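You operate a simulated robot arm through the tools that you are given. There is no shell and no other tool.

The job below is to be done with a simulated robot arm. You get a single attempt, and the scene is never put back.

TASK
Clamp the cable stubs, press the loose red and white caps home, then free the stubs.
Fine: clamp slider at GRIP to clamp, back at FREE at the end. Leave the grey cap. Where these are worked on the way, their far stop is far enough and under half their travel is too little: clamp slider.

It is judged by the outcome, as a careful person would: the job done as asked, and still so three seconds after it is handed in. It fails if anything else is knocked over, pushed out of place, dropped, spilled or broken. A push-on lid holds only when it is set on centred and level and pressed home; a screw cap is set on level and turned clockwise until tight.

THE ROBOT
A 7-joint arm with a fingered hand, fixed in place. Base frame: the origin is on the floor under the middle of its stand, x ahead of it, y to its left, z up. Readings come in cm, degrees, newtons and seconds.
It reaches about 108.9 cm from its shoulder. Its first joint turns from -149.0 to 149.0 degrees. Payload 3.5 kg.
The TCP is the grasp point between the finger pads, 3 cm short of the fingertips. In the tool frame z runs along the fingers and y along their closing line. The gripper opens to 10.4 cm; its body begins 3.5 cm behind the TCP. The gripper is a hand of 4 fingers: y runs from the thumb to the fingers, the wrist lies at [-1.5, -11, -18.6] in the tool frame, and closing takes about 1.5 s.
Orientation is that of the tool frame in the base frame, as a unit quaternion [w, x, y, z]. With the fingers straight down and the wrist toward the robot, the tool's x, y and z point along [0, 1, 0], [1, 0, 0] and [0, 0, -1] of the base frame.

THE INTERFACE
- The arm moves only by the tool jog_arm. Its argument "targets" is one flat list of numbers, 7 for each row, row after row: the shift along the base's x, y, z in cm, then the turn, a rotation vector about the base's x, y, z in degrees, then the finger opening in cm, from 0 to 10.4. In form: [x, y, z, ax, ay, az, claw, x, y, z, ax, ay, az, claw, ...]. A call has 1 to 20 rows; each row shifts and turns the commanded pose from where the row before left it. Each row takes 0.2 s and may step no farther than 5 cm and 8.6 degrees from the row before; otherwise, or with a gripper value out of range, the whole call is refused. Where a pose cannot be reached the arm comes as near as it can. A force on the tool above 40 N (or 10 N above the force at the start of the call, whichever is more), or a blocked arm, ends the call early, and 0.2 s more pass. Each finger travels about 4.5 cm/s and halts on what it meets, pressing with about 29 N; the grip force reading is that of the motor and also rises with nothing between the fingers. The clock runs only during rows and for 0.2 s after the last one: add rows that do not move to give the fingers time. The reply holds the time, the measured pose of the TCP, the force on the tool along the base axes, the opening and the grip force, in the units named above and with some noise, with the torque about the TCP (base axes, N m) and any sound that the robot's microphone picked up, and new pictures: "views" is both (left out), scene, wrist or none.
- Cameras (640 x 400 px; columns grow to the right, rows downward): "scene" is fixed at [4.18, 51.98, 134.68]; the picture's right is [-0.92, -0.40, 0.00], its down [-0.11, 0.24, -0.96] and it looks along [0.39, -0.88, -0.27] (base axes); focal length 340 px, centre (320, 200). "wrist" rides on the gripper at [6.1, -9.2, -13] in the tool frame; the picture's right is [-0.81, 0.28, -0.52], its down [-0.53, -0.71, 0.46] and it looks along [-0.24, 0.64, 0.72] (tool axes); focal length 275 px, centre (320, 200). There is no depth. A picture from a camera that has moved, and an enlarged one, comes with that camera's place and axes in the base frame and with its lens. The place of the scene camera against the robot may be out by one fixed shift of up to 2.5 cm in any direction.
- raise_lower(by): slides the trunk up (or, below 0, down) by that many cm; the arm rides with it, the base frame stays. It gives what a move gives, with no picture.
- grasp_type(shape): the hand has 4 fingers and takes this shape, open, in about a second: jaw (thumb against the fingers, like two jaws); tri (thumb and two fingers); tip (a fingertip pinch); poke (one finger out to press); point (the index stretched); flat (the hand flat); cup (the hand cupped); fist (a fist). The gripper value then closes the fingers along that shape, each until it touches; the sizes above hold for jaw. It gives what a move gives, with no picture.
- enlarge(camera, box): a new picture of the part [left, top, right, bottom] of that camera's present view, enlarged. No time passes.
- job_done(): hands the job in; it is judged then, once.

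Places have to be worked out from the pictures, the camera data and where the tool is seen. Open the gripper and draw the arm clear of the work before you hand the job in, unless the task says otherwise.

The tools are called after ">>>" as name(argument=value, ...) on one line, values as JSON. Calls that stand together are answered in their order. jog_arm: Moves the arm, as the interface text tells. Its arguments: {"type":"object","properties":{"targets":{"type":"array","items":{"type":"number"}},"views":{"type":"string","enum":["both","scene","wrist","none"]}},"required":["targets"]} The other tools are called the same way: raise_lower (by) moves the trunk up or down; grasp_type (shape) gives the hand a shape; enlarge (camera, box) takes an enlarged picture of a part of a camera's view; job_done () hands the job in.

At the start:

```text
t: 0.0
tool_pos: [46.44, -46.03, 101.63]
orientation: [0.0, 0.708, 0.707, 0.001]
ft_force: [-0.4, 0.2, 0.6]
moment: [0.01, -0.03, 0.01]
opening: 10.34
gripper_force: 0.1
shape: jaw
trunk travel left (down, up): [-47.5, 23.5]
```

scene: 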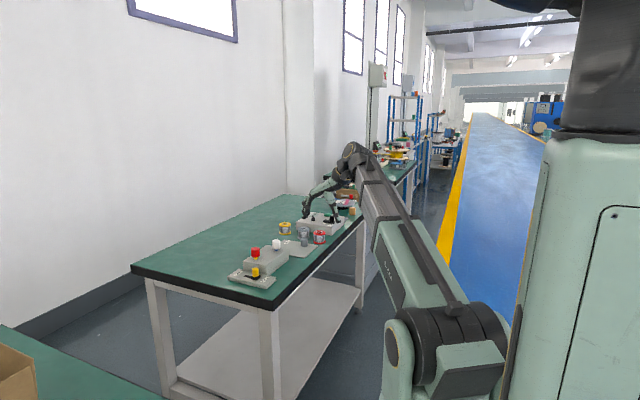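
wrist: 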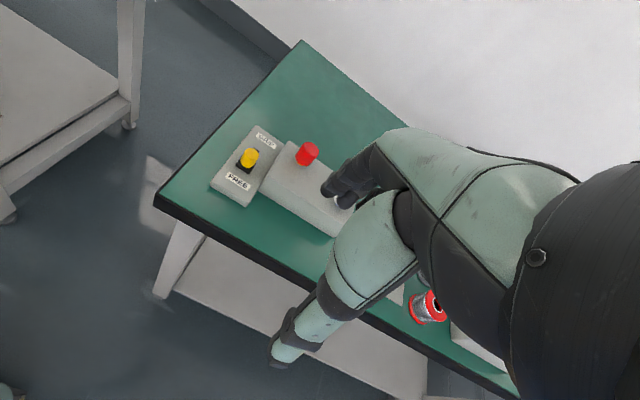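

I begin by enlarging both views to see the work area: a yellow slider with FREE/GRIP labels, a grey block with caps, and other items on the bench.

>>> enlarge(camera="scene", box=[220, 180, 380, 300])

>>> enlarge(camera="wrist", box=[180, 100, 460, 340])

```text
3.33 times, centred on (300, 240) of scene
camera zoom: at [4.18, 51.98, 134.68], right [-0.92, -0.4, 0.0], down [-0.11, 0.24, -0.96], along [0.39, -0.88, -0.27], focal length 1132 px, centre (387, 67)
```

zoom: 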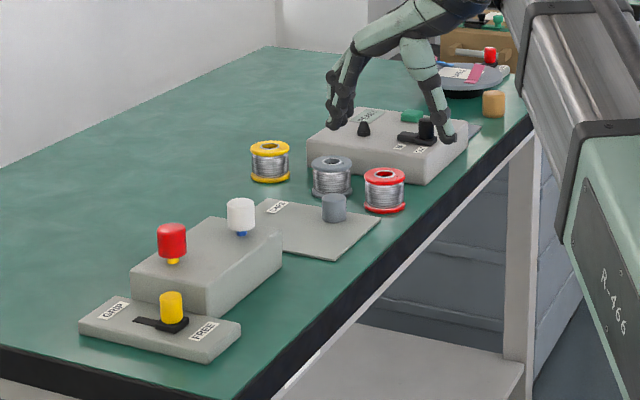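

```text
1.67 times, centred on (320, 220) of wrist
camera zoom: at [37.19, -39.84, 114.63], right [0.27, -0.81, 0.52], down [-0.71, -0.53, -0.46], along [0.64, -0.24, -0.72], focal length 459 px, centre (320, 167)
```

zoom: 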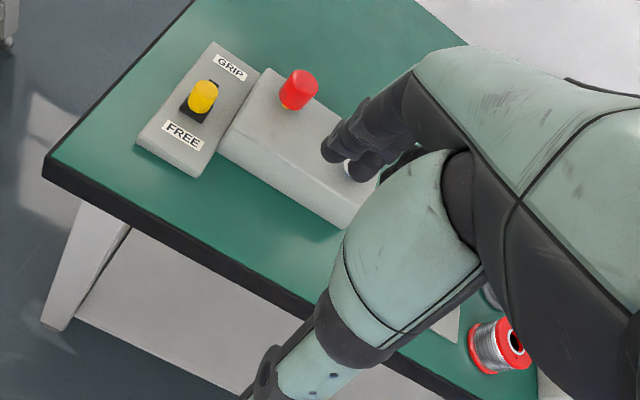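

Triangulating from both views, the red cap top is near (73, -44.6, 84), the slider knob near (68.6, -37.6, 80) and the white cap near (69, -53, 84). I shift the hand in -y, staying high, so the wrist camera can see the white cap and tray without the hand in the way.

>>> jog_arm(targets=[0, -4, 1, 0, 0, 0, 10.4, 0, -4, 1, 0, 0, 0, 10.4, 0, -4, 1, 0, 0, 0, 10.4, 0, 0, 0, 0, 0, 0, 10.4], views="both")

```text
t: 1.0
tool_pos: [46.28, -57.95, 104.86]
orientation: [0.0, 0.707, 0.707, 0.0]
ft_force: [0.4, -0.2, 0.0]
moment: [-0.01, 0.01, 0.0]
opening: 10.37
gripper_force: 0.0
shape: jaw
trunk travel left (down, up): [-47.5, 23.5]
camera wrist: at [37.06, -51.97, 117.81], right [0.27, -0.81, 0.52], down [-0.71, -0.53, -0.46], along [0.64, -0.24, -0.72], focal length 275 px, centre (320, 200)
```

scene: 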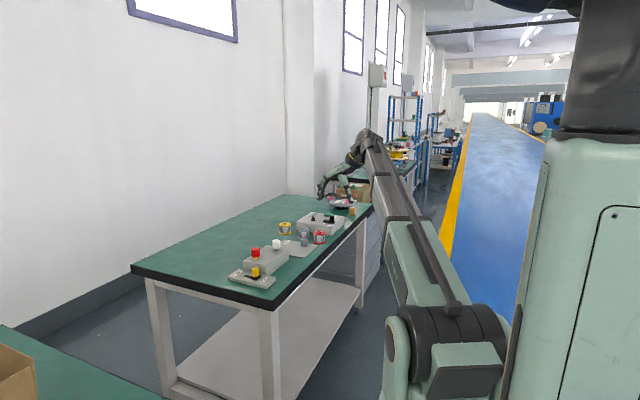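
wrist: 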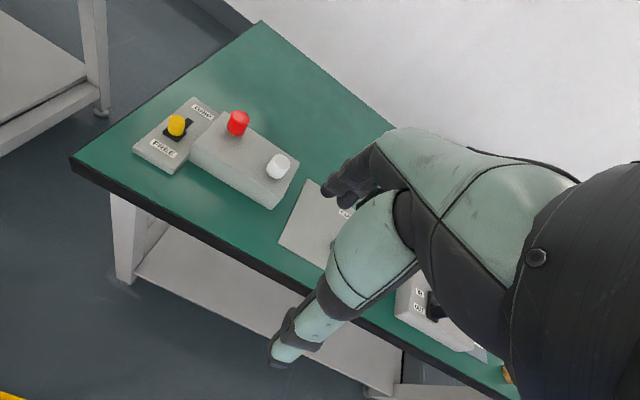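

>>> enlarge(camera="wrist", box=[110, 70, 350, 220])

>>> enlarge(camera="scene", box=[220, 205, 348, 285])

```text
2.67 times, centred on (230, 145) of wrist
camera zoom: at [37.06, -51.97, 117.81], right [0.27, -0.81, 0.52], down [-0.71, -0.53, -0.46], along [0.64, -0.24, -0.72], focal length 734 px, centre (560, 347)
```

zoom: 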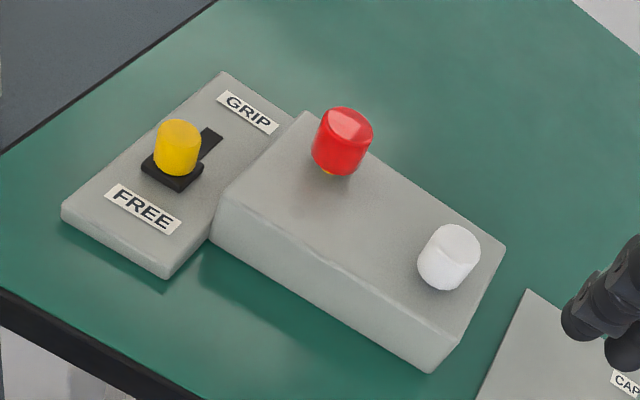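

```text
5.00 times, centred on (284, 245) of scene
camera zoom: at [4.18, 51.98, 134.68], right [-0.92, -0.4, 0.0], down [-0.11, 0.24, -0.96], along [0.39, -0.88, -0.27], focal length 1698 px, centre (500, -25)
```

zoom: 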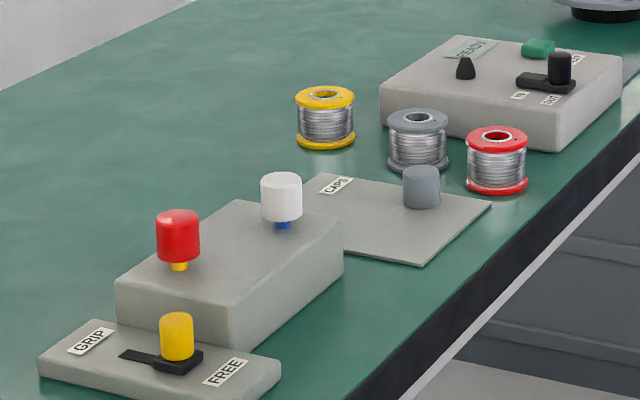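

The wrist zoom is clear: the slider plate is aligned with x, with FREE at x≈64.6, GRIP at x≈76 and the knob near (68.6, -37.6). The red cap top is at (73.1, -44.6, 84) and the white cap top at (70, -54.2, 83.5). I switch to the poke shape to see where its fingertip lies.

>>> grasp_type(shape="poke")

>>> jog_arm(targets=[0, 0, 0, 0, 0, 0, 0, 0, 0, 0, 0, 0, 0, 0, 0, 0, 0, 0, 0, 0, 0, 0, 0, 0, 0, 0, 0, 0, 0, 0, 0, 0, 0, 0, 0], views="both")

```text
t: 1.9
tool_pos: [46.38, -58.07, 104.88]
orientation: [0.0, 0.708, 0.706, 0.0]
ft_force: [-0.8, 0.5, -0.1]
moment: [0.01, 0.0, 0.01]
opening: 0.0
gripper_force: 0.1
shape: poke
trunk travel left (down, up): [-47.5, 23.5]
```

```text
t: 3.1
tool_pos: [46.28, -58.06, 104.94]
orientation: [0.0, 0.708, 0.706, 0.0]
ft_force: [-0.1, 0.0, 0.6]
moment: [-0.02, 0.02, 0.01]
opening: 0.0
gripper_force: 28.9
shape: jaw
trunk travel left (down, up): [-47.5, 23.5]
camera wrist: at [37.08, -51.94, 117.81], right [0.27, -0.81, 0.52], down [-0.71, -0.53, -0.46], along [0.64, -0.24, -0.72], focal length 275 px, centre (320, 200)
```

scene: 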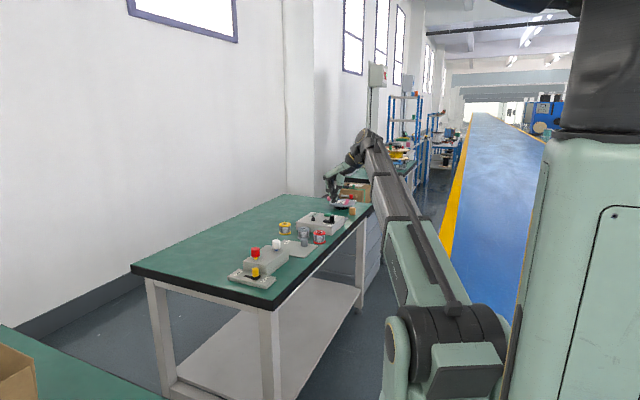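
wrist: 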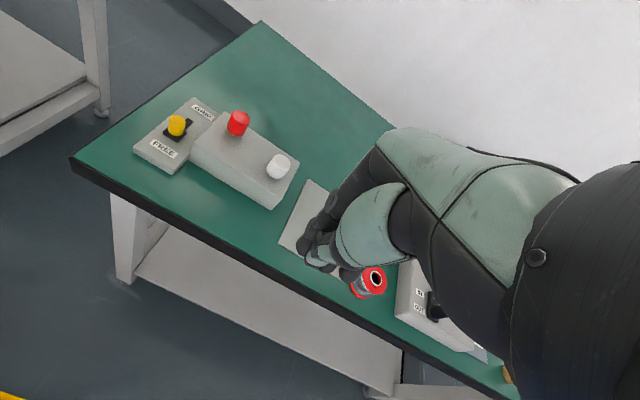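

The last jog with opening 0 turned the reported shape back to "jaw" (closed pinch). I enlarge the views to look at this closed hand, since the bunched tips have a known location (3 cm beyond the TCP).

>>> enlarge(camera="wrist", box=[260, 120, 460, 320])

>>> enlarge(camera="scene", box=[300, 120, 400, 220])

```text
2.00 times, centred on (360, 220) of wrist
camera zoom: at [37.08, -51.94, 117.81], right [0.27, -0.81, 0.52], down [-0.71, -0.53, -0.46], along [0.64, -0.24, -0.72], focal length 551 px, centre (240, 160)
```

zoom: 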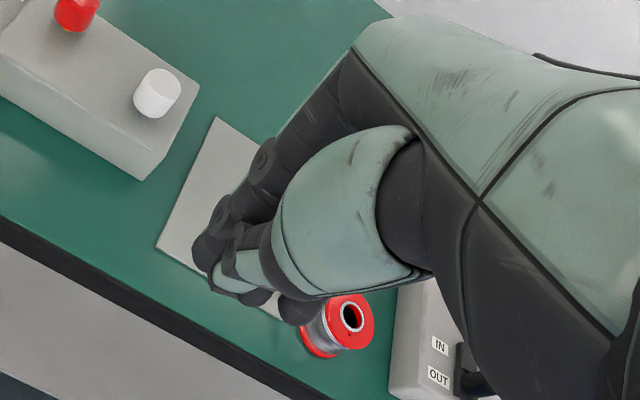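

```text
4.00 times, centred on (350, 170) of scene
camera zoom: at [4.18, 51.98, 134.68], right [-0.92, -0.4, 0.0], down [-0.11, 0.24, -0.96], along [0.39, -0.88, -0.27], focal length 1359 px, centre (200, 320)
```

zoom: 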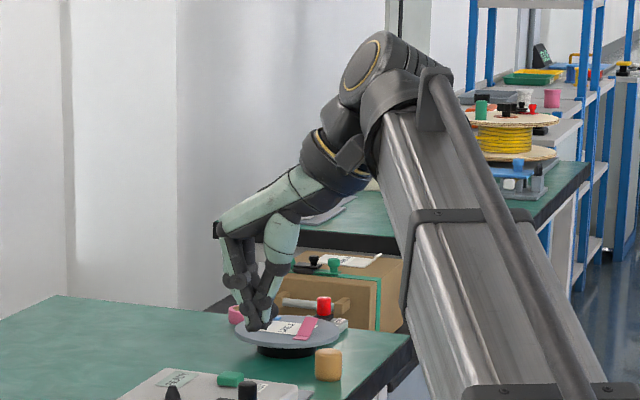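

I set poke again and then hold still with the opening value at 10.4, to check whether poke stays in that case.

>>> grasp_type(shape="poke")

>>> enlarge(camera="wrist", box=[260, 120, 460, 320])

>>> enlarge(camera="scene", box=[310, 130, 390, 210])

```text
t: 4.0
tool_pos: [46.31, -57.99, 104.88]
orientation: [0.0, 0.707, 0.707, -0.001]
ft_force: [-0.2, 0.6, 0.3]
moment: [-0.01, 0.01, 0.02]
opening: 0.0
gripper_force: 0.0
shape: poke
trunk travel left (down, up): [-47.5, 23.5]
```

```text
2.00 times, centred on (360, 220) of wrist
camera zoom: at [37.08, -51.94, 117.81], right [0.27, -0.81, 0.52], down [-0.71, -0.53, -0.46], along [0.64, -0.24, -0.72], focal length 551 px, centre (240, 160)
```

zoom: 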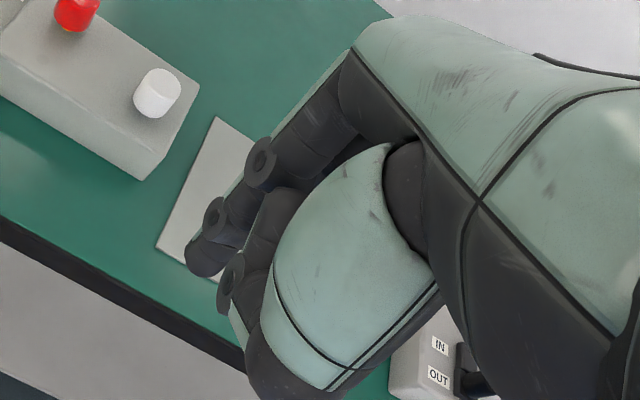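

```text
5.00 times, centred on (350, 170) of scene
camera zoom: at [4.18, 51.98, 134.68], right [-0.92, -0.4, 0.0], down [-0.11, 0.24, -0.96], along [0.39, -0.88, -0.27], focal length 1698 px, centre (170, 350)
```

zoom: 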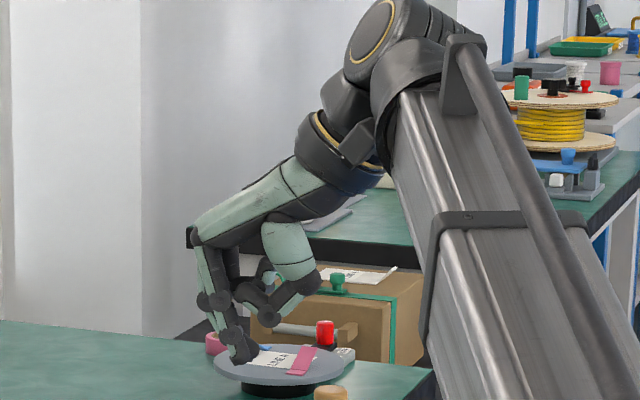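

The poke index tip appears about 3 cm below the TCP and roughly 0.4 cm toward +y from it. I move high over the bench toward the slider with the opening value at 10.4, to see whether the poke shape is kept.

>>> jog_arm(targets=[0, 0, 0, 0, 0, 0, 10.4, 2.5, 4, 0, 0, 0, 0, 10.4, 2.5, 4, 0, 0, 0, 0, 10.4, 2.5, 4, 0, 0, 0, 0, 10.4, 2.5, 4, 0, 0, 0, 0, 10.4, 2.5, 4, 0, 0, 0, 0, 10.4, 0, 0, 0, 0, 0, 0, 10.4], views="both")

```text
t: 5.6
tool_pos: [58.63, -37.87, 104.42]
orientation: [0.0, 0.707, 0.707, 0.0]
ft_force: [0.0, -0.7, 0.4]
moment: [-0.04, 0.01, 0.0]
opening: 0.0
gripper_force: 0.0
shape: poke
trunk travel left (down, up): [-47.5, 23.5]
camera wrist: at [49.36, -31.8, 117.42], right [0.27, -0.81, 0.52], down [-0.71, -0.53, -0.46], along [0.64, -0.24, -0.72], focal length 275 px, centre (320, 200)
```

scene: 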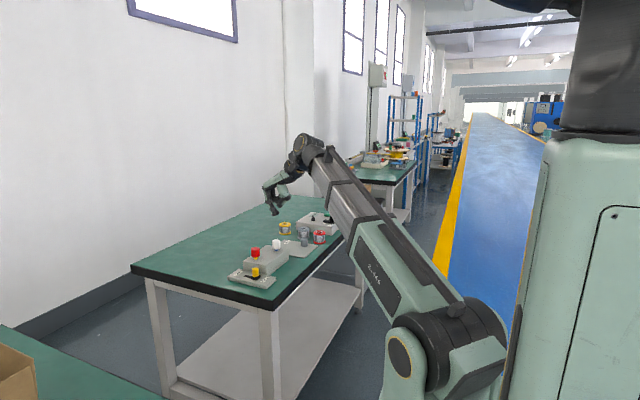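
wrist: 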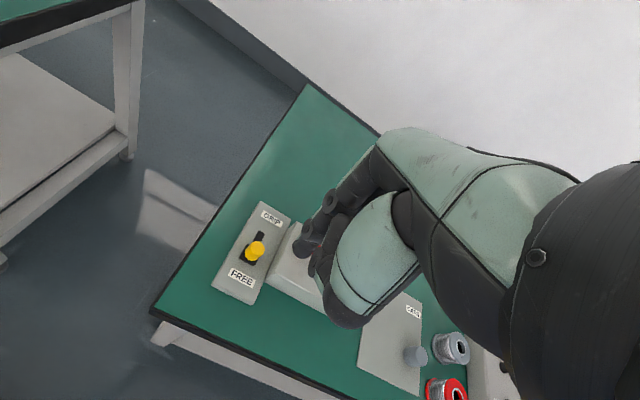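

Poke is kept with value 10.4. I enlarge both views to fix the fingertip and knob positions precisely before approaching.

>>> enlarge(camera="wrist", box=[200, 140, 400, 340])

>>> enlarge(camera="scene", box=[220, 130, 340, 290])

```text
2.00 times, centred on (300, 240) of wrist
camera zoom: at [49.36, -31.8, 117.42], right [0.27, -0.81, 0.52], down [-0.71, -0.53, -0.46], along [0.64, -0.24, -0.72], focal length 551 px, centre (360, 120)
```

zoom: 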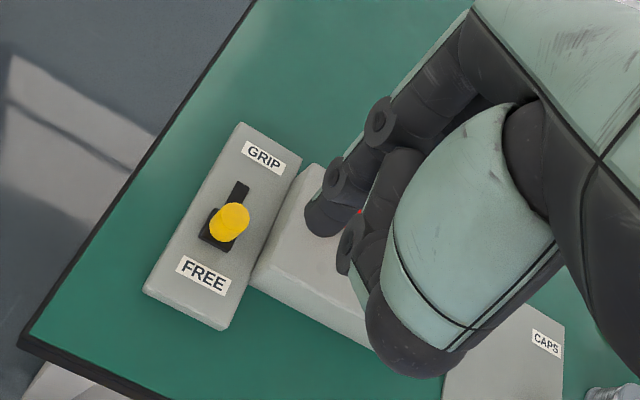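

```text
2.50 times, centred on (280, 210) of scene
camera zoom: at [4.18, 51.98, 134.68], right [-0.92, -0.4, 0.0], down [-0.11, 0.24, -0.96], along [0.39, -0.88, -0.27], focal length 849 px, centre (420, 175)
```

zoom: 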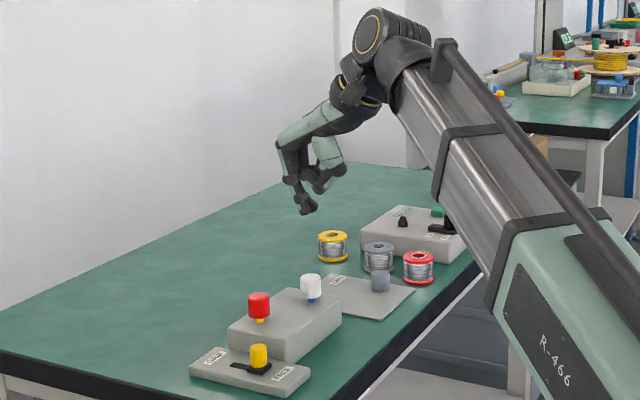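

The knob is at about (68, -37.6), with the plate top near z≈76.7. The curled fingers sit toward -y from the index and could brush the red cap, so I yaw the hand -45° about z while high, so they trail behind the push.

>>> jog_arm(targets=[1, 0, 0, 0, 0, -7.5, 10.4, 1, 0, 0, 0, 0, -7.5, 10.4, 1, 0, 0, 0, 0, -7.5, 10.4, 1, 0, 0, 0, 0, -7.5, 10.4, 1, 0, 0, 0, 0, -7.5, 10.4, 1, 0, 0, 0, 0, -7.5, 10.4, 0, 0, 0, 0, 0, 0, 10.4, 0, 0, 0, 0, 0, 0, 10.4], views="both")

```text
t: 7.4
tool_pos: [65.02, -37.85, 104.65]
orientation: [0.0, 0.924, 0.381, 0.0]
ft_force: [0.5, 0.6, 0.3]
moment: [0.01, 0.0, -0.01]
opening: 0.0
gripper_force: 0.0
shape: poke
trunk travel left (down, up): [-47.5, 23.5]
camera wrist: at [62.7, -27.09, 117.6], right [-0.38, -0.77, 0.52], down [-0.88, 0.13, -0.46], along [0.28, -0.63, -0.72], focal length 275 px, centre (320, 200)
```

scene: 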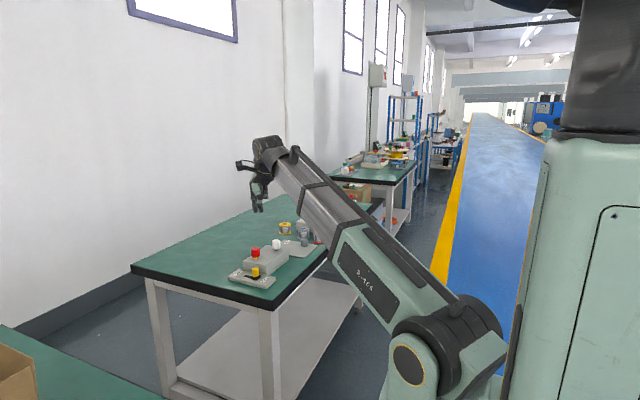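
wrist: 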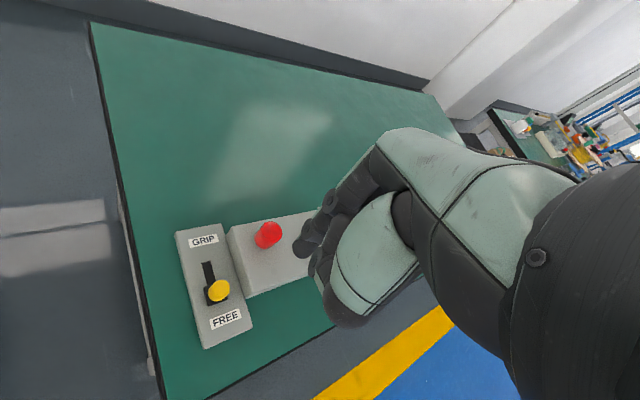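

The yaw worked, and a fresh sighting puts the knob at x≈67.5–68.5, y≈-37.65. I back off 1.2 cm in x and come down to a tip height of about 84 to check alignment.

>>> jog_arm(targets=[-1.2, 0, -4.4, 0, 0, 0, 10.4, 0, 0, -4.4, 0, 0, 0, 10.4, 0, 0, -4.4, 0, 0, 0, 10.4, 0, 0, -4.4, 0, 0, 0, 10.4, 0, 0, 0, 0, 0, 0, 10.4], views="both")

>>> enlarge(camera="scene", box=[215, 190, 315, 290])

>>> enlarge(camera="wrist", box=[140, 140, 400, 340])

```text
t: 8.6
tool_pos: [63.91, -37.82, 87.03]
orientation: [-0.001, 0.924, 0.382, 0.0]
ft_force: [-0.4, 0.5, 0.8]
moment: [-0.03, 0.01, -0.03]
opening: 0.02
gripper_force: 0.1
shape: poke
trunk travel left (down, up): [-47.5, 23.5]
camera wrist: at [61.64, -27.1, 99.89], right [-0.38, -0.77, 0.52], down [-0.88, 0.13, -0.46], along [0.28, -0.63, -0.72], focal length 275 px, centre (320, 200)
```

scene: 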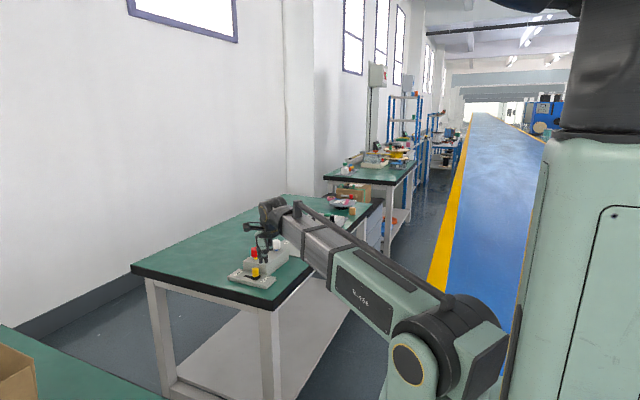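
wrist: 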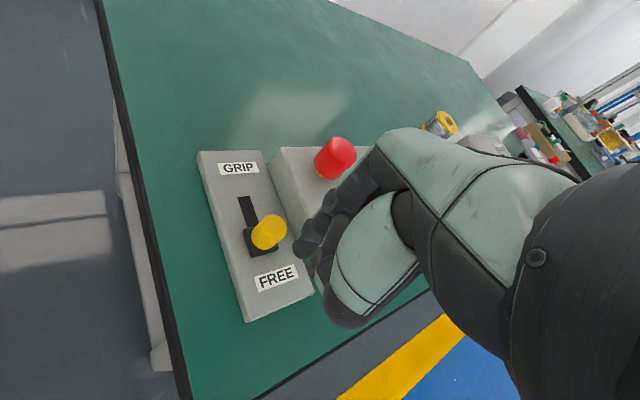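

```text
4.00 times, centred on (265, 240) of scene
camera zoom: at [4.18, 51.98, 134.68], right [-0.92, -0.4, 0.0], down [-0.11, 0.24, -0.96], along [0.39, -0.88, -0.27], focal length 1359 px, centre (540, 40)
```

zoom: 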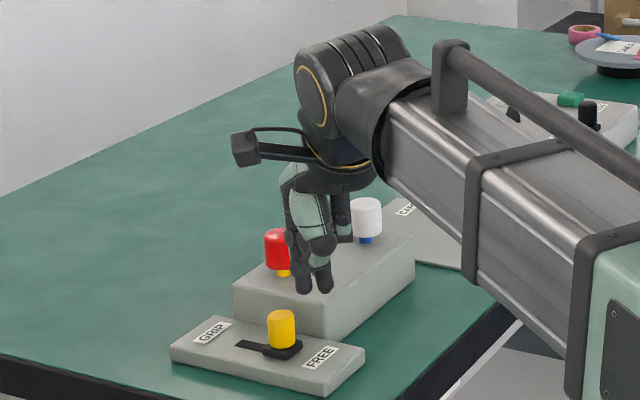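

```text
2.00 times, centred on (270, 240) of wrist
camera zoom: at [61.64, -27.1, 99.89], right [-0.38, -0.77, 0.52], down [-0.88, 0.13, -0.46], along [0.28, -0.63, -0.72], focal length 551 px, centre (420, 120)
```

zoom: 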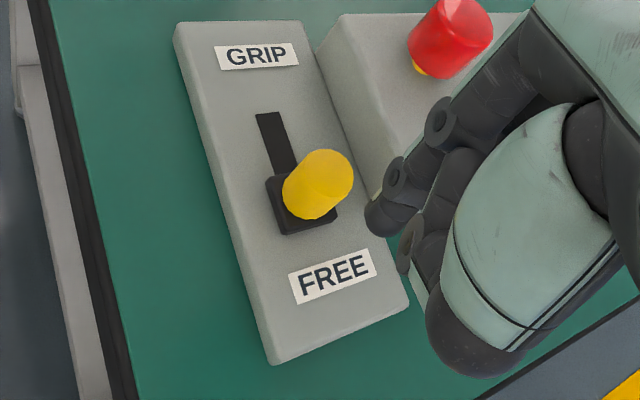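

The scene zoom shows two tips near the predicted fingertip position, so I enlarge further to tell the index from the thumb or curled fingers.

>>> enlarge(camera="scene", box=[240, 220, 296, 276])

>>> enlarge(camera="wrist", box=[250, 160, 370, 280])

```text
7.14 times, centred on (268, 248) of scene
camera zoom: at [4.18, 51.98, 134.68], right [-0.92, -0.4, 0.0], down [-0.11, 0.24, -0.96], along [0.39, -0.88, -0.27], focal length 2426 px, centre (691, -143)
```

zoom: 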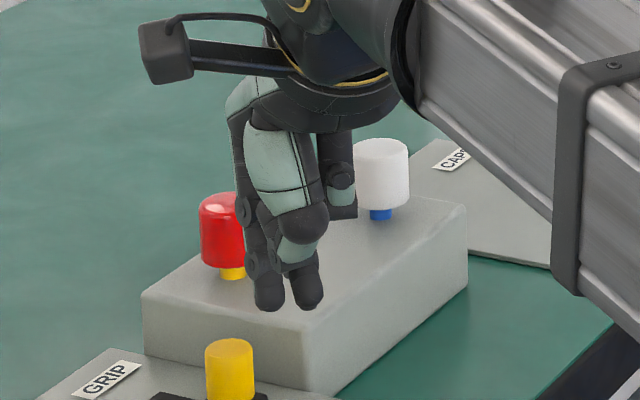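

```text
3.33 times, centred on (310, 220) of wrist
camera zoom: at [61.64, -27.1, 99.89], right [-0.38, -0.77, 0.52], down [-0.88, 0.13, -0.46], along [0.28, -0.63, -0.72], focal length 918 px, centre (353, 133)
```

zoom: 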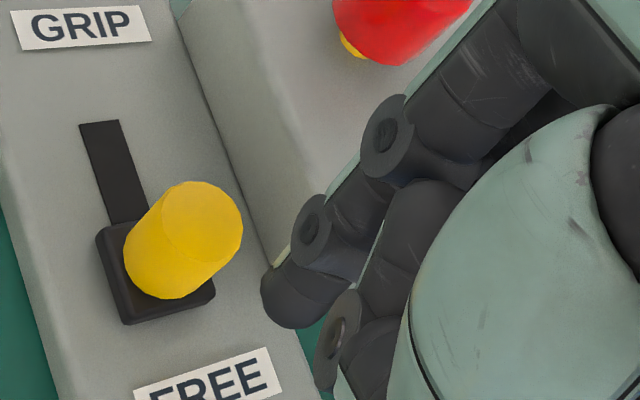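

With orthonormalised wrist axes, all three wrist views agree on knob top ≈ (67.4, -37.7, 81.45), so everything is about 1.4 cm higher than my first estimate: red cap top ≈ (72.0, -44.9, 85.1), white ≈ (68.7, -54.1, 85.1). I back off 1 cm and lower the tip to z≈79.4, behind the knob.

>>> jog_arm(targets=[-1.0, -0.2, 0, 0, 0, 0, 10.4, 0, 0, -1.6, 0, 0, 0, 10.4, 0, 0, -1.5, 0, 0, 0, 10.4, 0, 0, -1.5, 0, 0, 0, 10.4, 0, 0, 0, 0, 0, 0, 10.4], views="both")

>>> enlarge(camera="scene", box=[230, 225, 300, 295])

>>> enlarge(camera="wrist", box=[200, 140, 380, 300])

```text
t: 9.8
tool_pos: [62.8, -37.97, 82.42]
orientation: [0.0, 0.924, 0.382, 0.001]
ft_force: [-0.7, -0.3, 0.3]
moment: [-0.01, -0.02, 0.01]
opening: 0.0
gripper_force: 0.0
shape: poke
trunk travel left (down, up): [-47.5, 23.5]
camera wrist: at [60.56, -27.32, 95.35], right [-0.38, -0.77, 0.52], down [-0.88, 0.13, -0.46], along [0.28, -0.63, -0.72], focal length 275 px, centre (320, 200)
```

scene: 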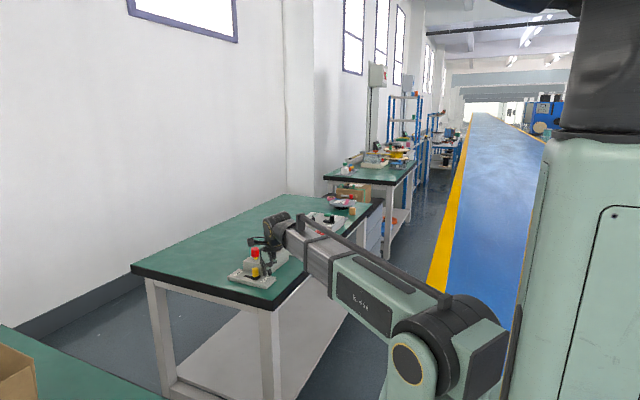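
wrist: 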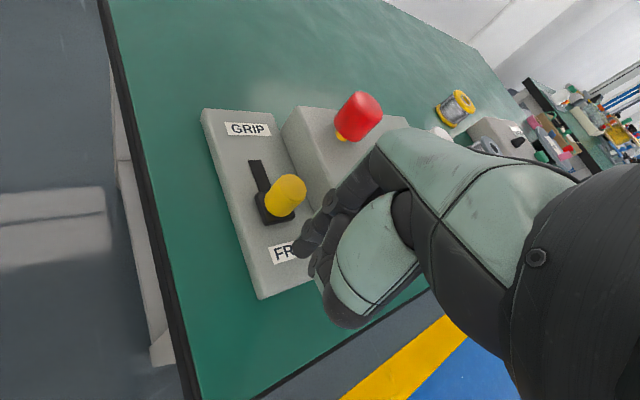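

```text
5.71 times, centred on (265, 260) of scene
camera zoom: at [4.18, 51.98, 134.68], right [-0.92, -0.4, 0.0], down [-0.11, 0.24, -0.96], along [0.39, -0.88, -0.27], focal length 1941 px, centre (634, -143)
```

zoom: 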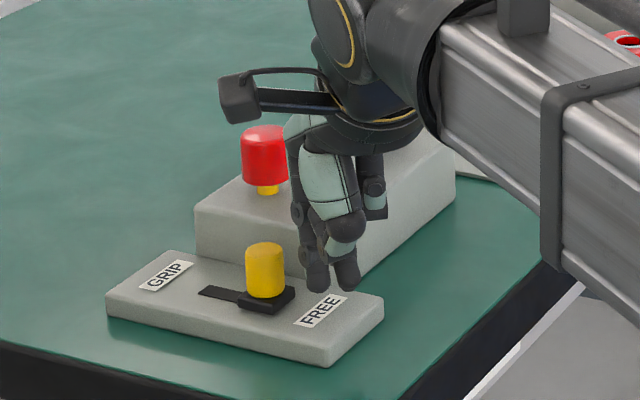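

```text
2.50 times, centred on (290, 220) of wrist
camera zoom: at [60.56, -27.32, 95.35], right [-0.38, -0.77, 0.52], down [-0.88, 0.13, -0.46], along [0.28, -0.63, -0.72], focal length 688 px, centre (395, 150)
```

zoom: 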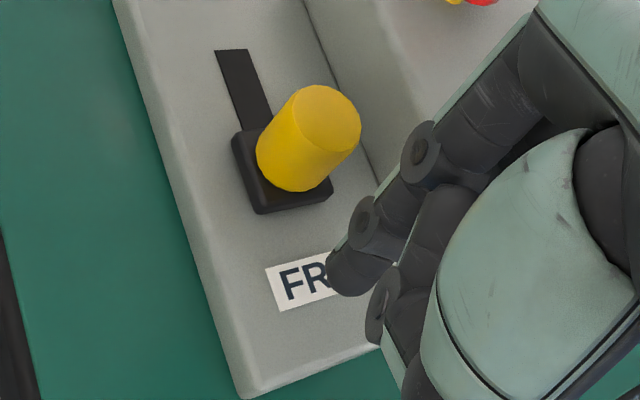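

The tip is now at about (63.5, -37.7, 79.4), directly behind the knob at (67.3, -37.7) and clear of the plate. I push in +x in small steps and watch the force.

>>> jog_arm(targets=[0.4, 0, 0, 0, 0, 0, 10.4, 0.4, 0, 0, 0, 0, 0, 10.4, 0.4, 0, 0, 0, 0, 0, 10.4, 0.4, 0, 0, 0, 0, 0, 10.4, 0.4, 0, 0, 0, 0, 0, 10.4, 0.4, 0, 0, 0, 0, 0, 10.4, 0.4, 0, 0, 0, 0, 0, 10.4], views="both")

>>> enlarge(camera="wrist", box=[200, 140, 380, 300])

```text
t: 11.4
tool_pos: [65.43, -38.11, 82.58]
orientation: [-0.001, 0.924, 0.382, 0.0]
ft_force: [-1.2, -0.6, 0.2]
moment: [-0.02, -0.03, 0.0]
opening: 0.02
gripper_force: 0.0
shape: poke
trunk travel left (down, up): [-47.5, 23.5]
camera wrist: at [63.26, -27.34, 95.44], right [-0.38, -0.77, 0.52], down [-0.88, 0.13, -0.46], along [0.28, -0.63, -0.72], focal length 275 px, centre (320, 200)
```

scene: 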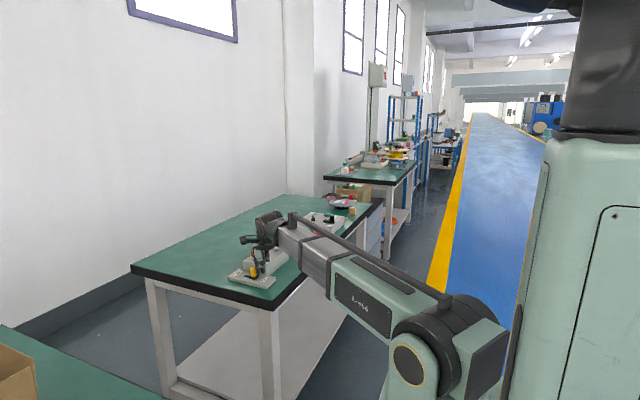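
wrist: 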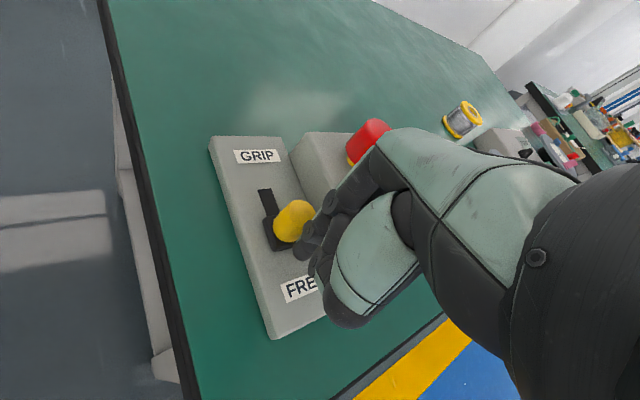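

```text
2.50 times, centred on (290, 220) of wrist
camera zoom: at [63.26, -27.34, 95.44], right [-0.38, -0.77, 0.52], down [-0.88, 0.13, -0.46], along [0.28, -0.63, -0.72], focal length 688 px, centre (395, 150)
```

zoom: 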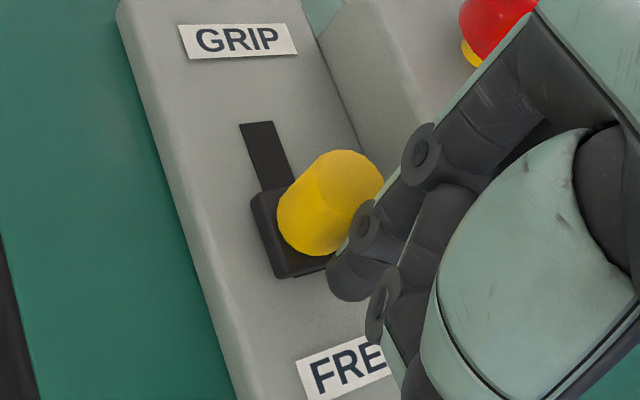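

The finger is right at the knob's -x face, with force still near zero. I carry on pushing in +x.

>>> jog_arm(targets=[0.4, 0, 0, 0, 0, 0, 10.4, 0.4, 0, 0, 0, 0, 0, 10.4, 0.4, 0, 0, 0, 0, 0, 10.4, 0.4, 0, 0, 0, 0, 0, 10.4], views="wrist")

>>> enlarge(camera="wrist", box=[200, 140, 380, 300])

>>> enlarge(camera="scene", box=[225, 220, 295, 290])

```text
t: 12.4
tool_pos: [67.04, -38.03, 82.54]
orientation: [0.0, 0.924, 0.382, 0.0]
ft_force: [-0.9, 0.7, 0.8]
moment: [0.03, -0.02, 0.01]
opening: 0.0
gripper_force: 0.1
shape: poke
trunk travel left (down, up): [-47.5, 23.5]
camera wrist: at [64.87, -27.33, 95.45], right [-0.38, -0.77, 0.52], down [-0.88, 0.13, -0.46], along [0.28, -0.63, -0.72], focal length 275 px, centre (320, 200)
```

wrist: 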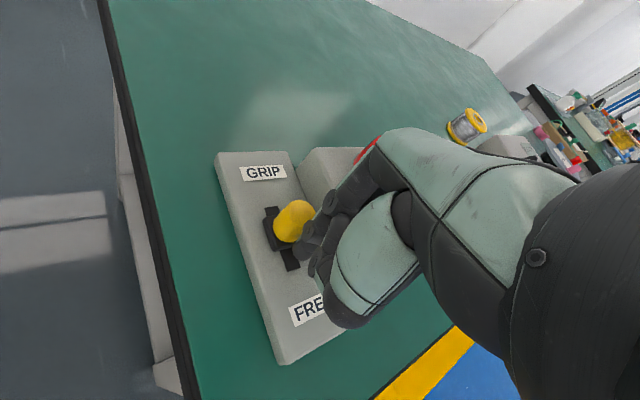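

```text
2.50 times, centred on (290, 220) of wrist
camera zoom: at [64.87, -27.33, 95.45], right [-0.38, -0.77, 0.52], down [-0.88, 0.13, -0.46], along [0.28, -0.63, -0.72], focal length 688 px, centre (395, 150)
```

zoom: 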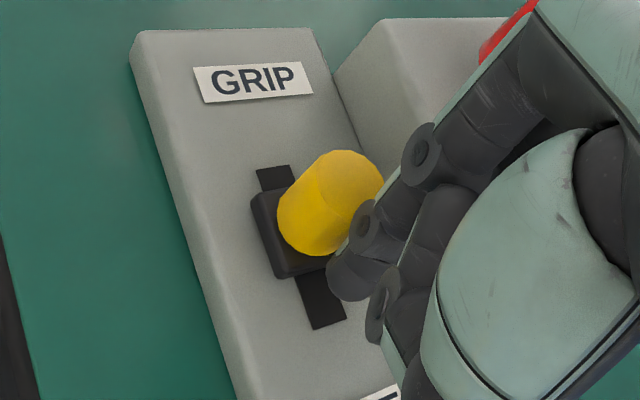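

```text
5.71 times, centred on (260, 255) of scene
camera zoom: at [4.18, 51.98, 134.68], right [-0.92, -0.4, 0.0], down [-0.11, 0.24, -0.96], along [0.39, -0.88, -0.27], focal length 1941 px, centre (663, -114)
```

zoom: 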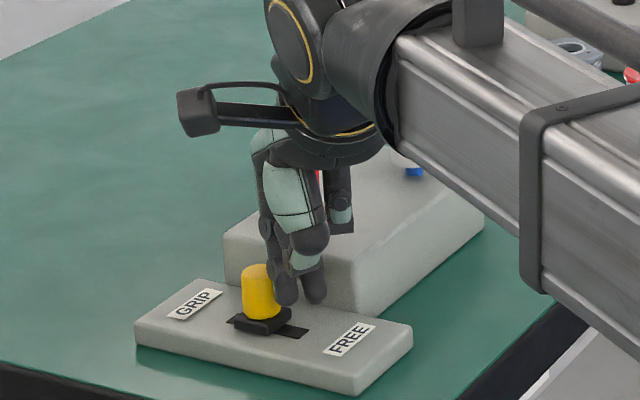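

The knob is moving with the finger, and about 1 cm of slot remains ahead of the slab. I continue toward the far stop with smaller steps.

>>> jog_arm(targets=[0.3, 0, 0, 0, 0, 0, 10.4, 0.3, 0, 0, 0, 0, 0, 10.4, 0.3, 0, 0, 0, 0, 0, 10.4], views="wrist")

>>> enlarge(camera="wrist", box=[200, 140, 380, 300])

```text
t: 13.2
tool_pos: [67.96, -38.03, 82.49]
orientation: [0.0, 0.924, 0.382, 0.0]
ft_force: [-1.7, 0.5, 1.1]
moment: [0.0, 0.01, 0.01]
opening: 0.01
gripper_force: 0.1
shape: poke
trunk travel left (down, up): [-47.5, 23.5]
camera wrist: at [65.79, -27.38, 95.46], right [-0.38, -0.77, 0.52], down [-0.88, 0.13, -0.46], along [0.28, -0.63, -0.72], focal length 275 px, centre (320, 200)
```

wrist: 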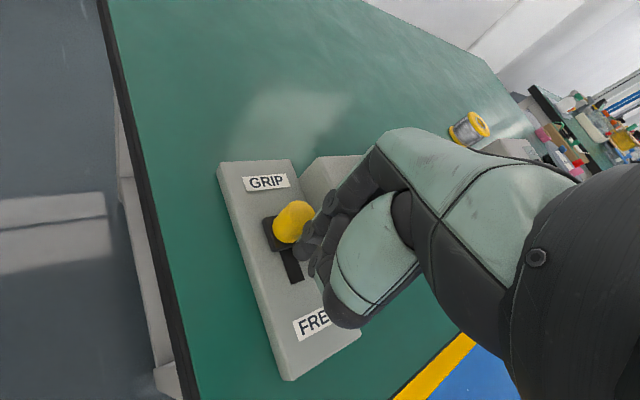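

```text
2.50 times, centred on (290, 220) of wrist
camera zoom: at [65.79, -27.38, 95.46], right [-0.38, -0.77, 0.52], down [-0.88, 0.13, -0.46], along [0.28, -0.63, -0.72], focal length 688 px, centre (395, 150)
```

zoom: 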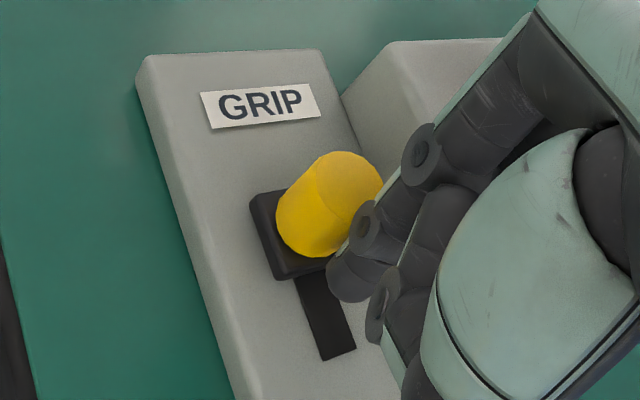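

The slot is now fully covered on the GRIP side, but the force is still only about 1.7 N. I nudge further in tiny steps until a stop is felt.

>>> jog_arm(targets=[0.2, 0, 0, 0, 0, 0, 10.4, 0.2, 0, 0, 0, 0, 0, 10.4, 0.2, 0, 0, 0, 0, 0, 10.4], views="wrist")

>>> enlarge(camera="wrist", box=[200, 140, 380, 300])

```text
t: 14.0
tool_pos: [68.55, -38.1, 82.5]
orientation: [0.0, 0.924, 0.383, 0.0]
ft_force: [-0.2, -1.0, 2.8]
moment: [0.02, -0.01, -0.02]
opening: 0.0
gripper_force: 0.0
shape: poke
trunk travel left (down, up): [-47.5, 23.5]
camera wrist: at [66.37, -27.37, 95.44], right [-0.38, -0.77, 0.52], down [-0.88, 0.13, -0.46], along [0.28, -0.63, -0.72], focal length 275 px, centre (320, 200)
```

wrist: 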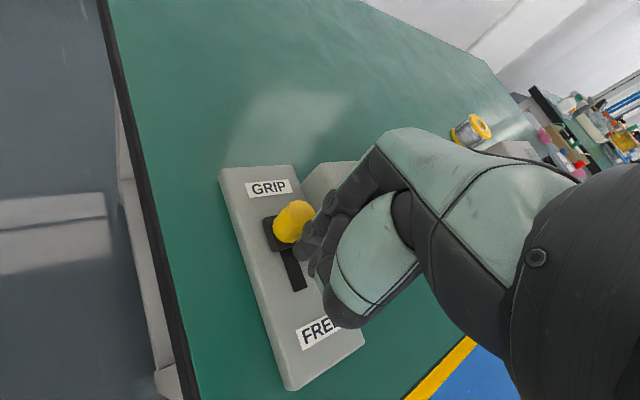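

```text
2.50 times, centred on (290, 220) of wrist
camera zoom: at [66.37, -27.37, 95.44], right [-0.38, -0.77, 0.52], down [-0.88, 0.13, -0.46], along [0.28, -0.63, -0.72], focal length 688 px, centre (395, 150)
```

zoom: 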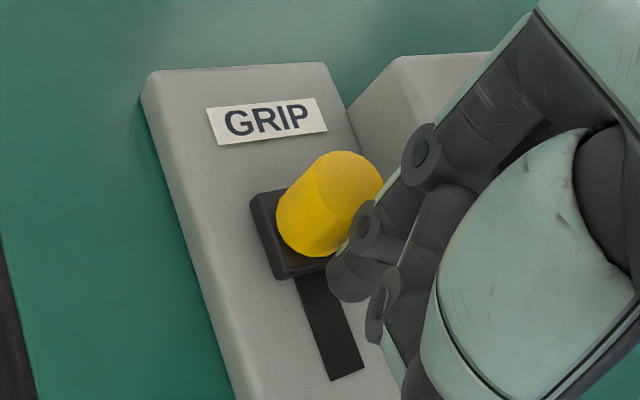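

The slab still moves freely. I continue in 0.2 cm nudges until it stops.

>>> jog_arm(targets=[0.2, 0, 0, 0, 0, 0, 10.4, 0.2, 0, 0, 0, 0, 0, 10.4, 0.2, 0, 0, 0, 0, 0, 10.4], views="wrist")

>>> enlarge(camera="wrist", box=[200, 140, 380, 300])

```text
t: 14.8
tool_pos: [69.06, -38.13, 82.57]
orientation: [0.0, 0.924, 0.382, -0.001]
ft_force: [-16.8, 2.8, 1.0]
moment: [0.08, 0.2, 0.09]
opening: 0.03
gripper_force: 0.1
shape: poke
trunk travel left (down, up): [-47.5, 23.5]
camera wrist: at [66.81, -27.38, 95.44], right [-0.38, -0.77, 0.52], down [-0.88, 0.13, -0.45], along [0.28, -0.63, -0.73], focal length 275 px, centre (320, 200)
```

wrist: 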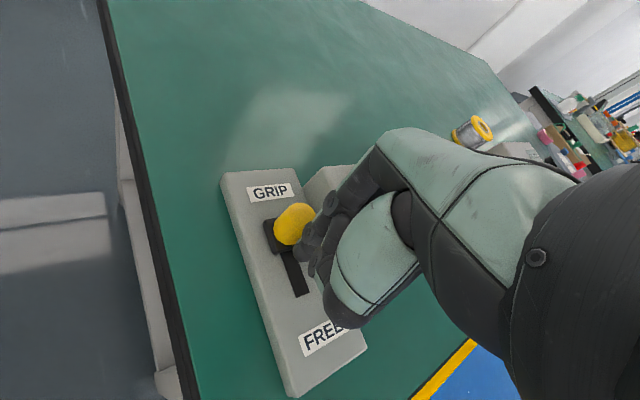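

```text
2.50 times, centred on (290, 220) of wrist
camera zoom: at [66.81, -27.38, 95.44], right [-0.38, -0.77, 0.52], down [-0.88, 0.13, -0.45], along [0.28, -0.63, -0.73], focal length 688 px, centre (395, 150)
```

zoom: 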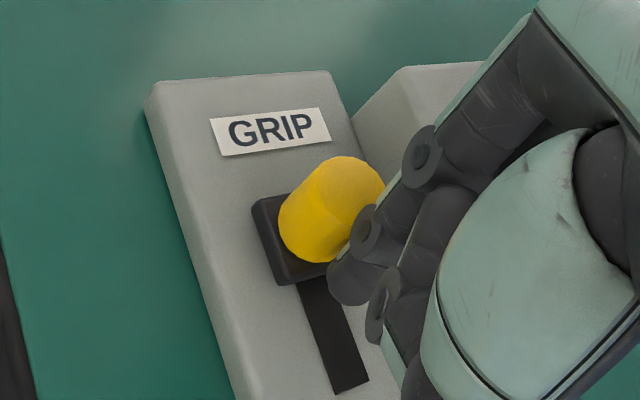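

The force along x jumped to -16.8 N, so the slider is at its GRIP stop. I back off in -x and rise straight up to a safe height.

>>> jog_arm(targets=[-0.8, 0, 0, 0, 0, 0, 10.4, -1, 0, 0, 0, 0, 0, 10.4, 0, 0, 3, 0, 0, 0, 10.4, 0, 0, 4.5, 0, 0, 0, 10.4, 0, 0, 4.5, 0, 0, 0, 10.4, 0, 0, 0, 0, 0, 0, 10.4], views="both")

>>> enlarge(camera="scene", box=[220, 200, 310, 290])

>>> enlarge(camera="wrist", box=[180, 140, 380, 320])

```text
t: 16.2
tool_pos: [67.43, -38.21, 94.5]
orientation: [0.0, 0.924, 0.383, 0.001]
ft_force: [0.3, 0.0, 0.0]
moment: [-0.01, -0.01, -0.03]
opening: 0.0
gripper_force: 0.0
shape: poke
trunk travel left (down, up): [-47.5, 23.5]
camera wrist: at [65.21, -27.42, 107.46], right [-0.38, -0.77, 0.52], down [-0.88, 0.13, -0.46], along [0.28, -0.63, -0.72], focal length 275 px, centre (320, 200)
```

scene: 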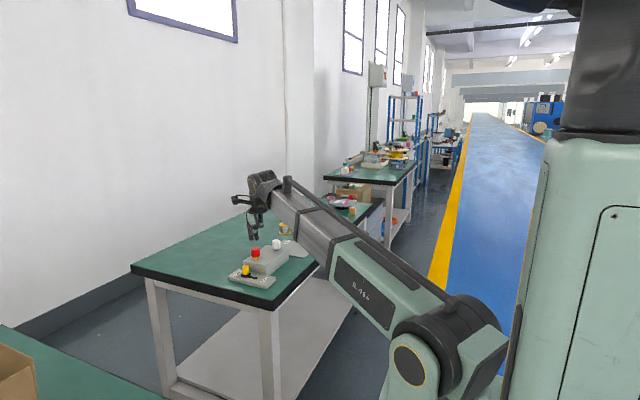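
wrist: 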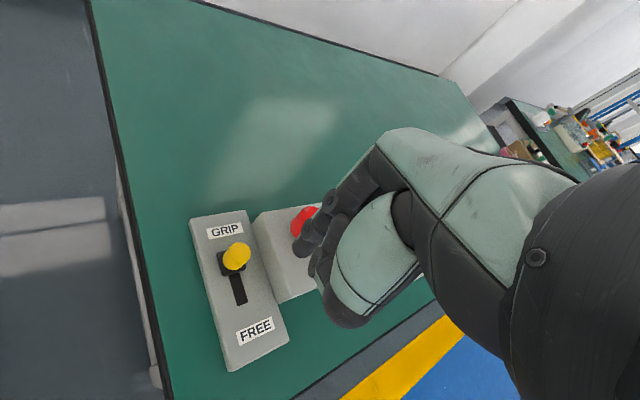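

```text
4.44 times, centred on (265, 245) of scene
camera zoom: at [4.18, 51.98, 134.68], right [-0.92, -0.4, 0.0], down [-0.11, 0.24, -0.96], along [0.39, -0.88, -0.27], focal length 1510 px, centre (564, 0)
```

zoom: 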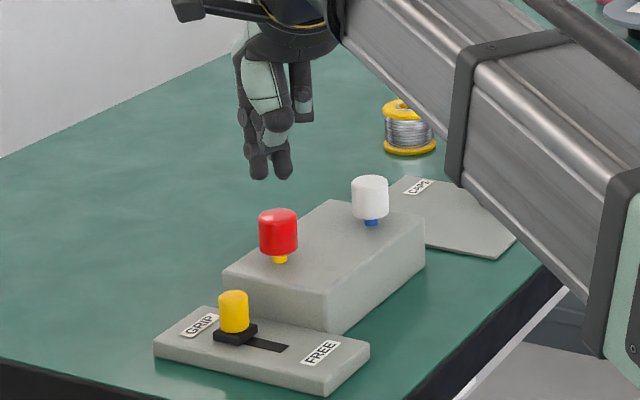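

```text
2.22 times, centred on (280, 230) of wrist
camera zoom: at [65.21, -27.42, 107.46], right [-0.38, -0.77, 0.52], down [-0.88, 0.13, -0.46], along [0.28, -0.63, -0.72], focal length 612 px, centre (409, 133)
```

zoom: 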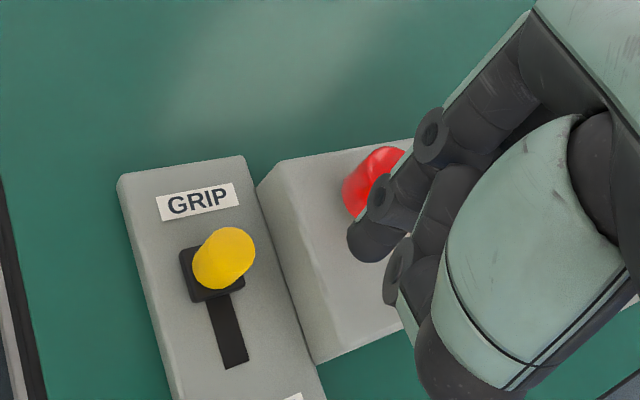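

The slider is clearly at GRIP now. Before pressing caps, I enlarge the fingertips against the green background to find out which tip is lowest.

>>> enlarge(camera="scene", box=[235, 195, 285, 245])

>>> enlarge(camera="wrist", box=[270, 180, 370, 340])

```text
8.00 times, centred on (260, 220) of scene
camera zoom: at [4.18, 51.98, 134.68], right [-0.92, -0.4, 0.0], down [-0.11, 0.24, -0.96], along [0.39, -0.88, -0.27], focal length 2718 px, centre (800, 40)
```

zoom: 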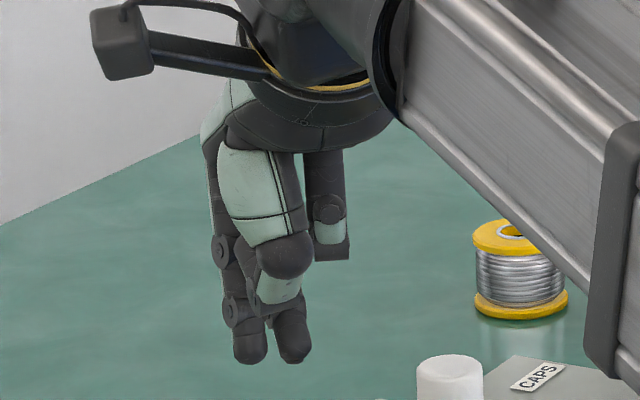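

```text
2.50 times, centred on (320, 260) of wrist
camera zoom: at [65.21, -27.42, 107.46], right [-0.38, -0.77, 0.52], down [-0.88, 0.13, -0.46], along [0.28, -0.63, -0.72], focal length 688 px, centre (320, 50)
```

zoom: 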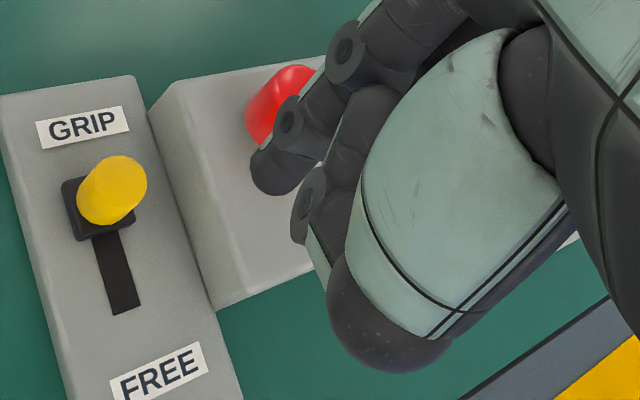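

The scene zoom suggests that poke leaves two tips (index and middle) about 1.9 cm apart, straddling the TCP. I try the "point" shape at this safe height to see whether it gives a cleaner single press point.

>>> jog_arm(targets=[0, 0, 3, 0, 0, 0, 10.4, 0, 0, 2, 0, 0, 0, 10.4], views="none")

>>> grasp_type(shape="point")

>>> enlarge(camera="scene", box=[230, 175, 290, 235])

>>> enlarge(camera="wrist", box=[200, 140, 400, 340])

```text
t: 16.8
tool_pos: [67.45, -38.19, 99.4]
orientation: [0.0, 0.924, 0.381, 0.0]
ft_force: [-0.6, 0.3, 0.3]
moment: [0.03, 0.03, 0.02]
opening: 0.0
gripper_force: 0.1
shape: poke
trunk travel left (down, up): [-47.5, 23.5]
```

```text
t: 17.7
tool_pos: [67.48, -38.17, 99.35]
orientation: [0.0, 0.924, 0.382, 0.0]
ft_force: [0.0, 0.4, -0.1]
moment: [-0.02, -0.01, -0.01]
opening: 0.0
gripper_force: 0.1
shape: point
trunk travel left (down, up): [-47.5, 23.5]
```

```text
6.67 times, centred on (260, 205) of scene
camera zoom: at [4.18, 51.98, 134.68], right [-0.92, -0.4, 0.0], down [-0.11, 0.24, -0.96], along [0.39, -0.88, -0.27], focal length 2265 px, centre (720, 167)
```

zoom: 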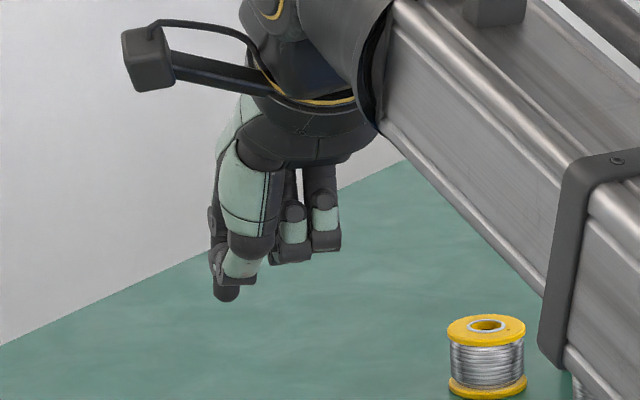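

```text
2.00 times, centred on (300, 240) of wrist
camera zoom: at [65.22, -27.49, 112.27], right [-0.38, -0.77, 0.52], down [-0.88, 0.13, -0.46], along [0.28, -0.63, -0.72], focal length 551 px, centre (360, 120)
```

zoom: 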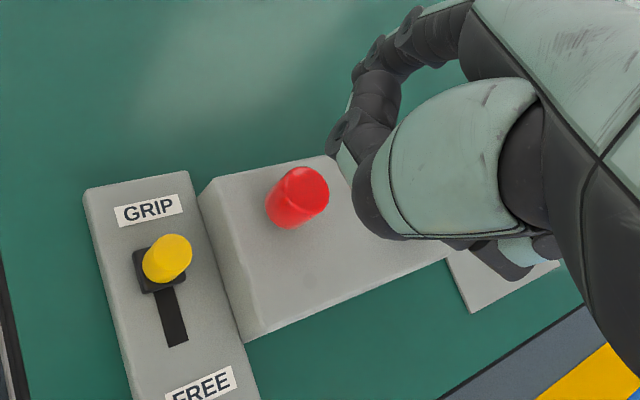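

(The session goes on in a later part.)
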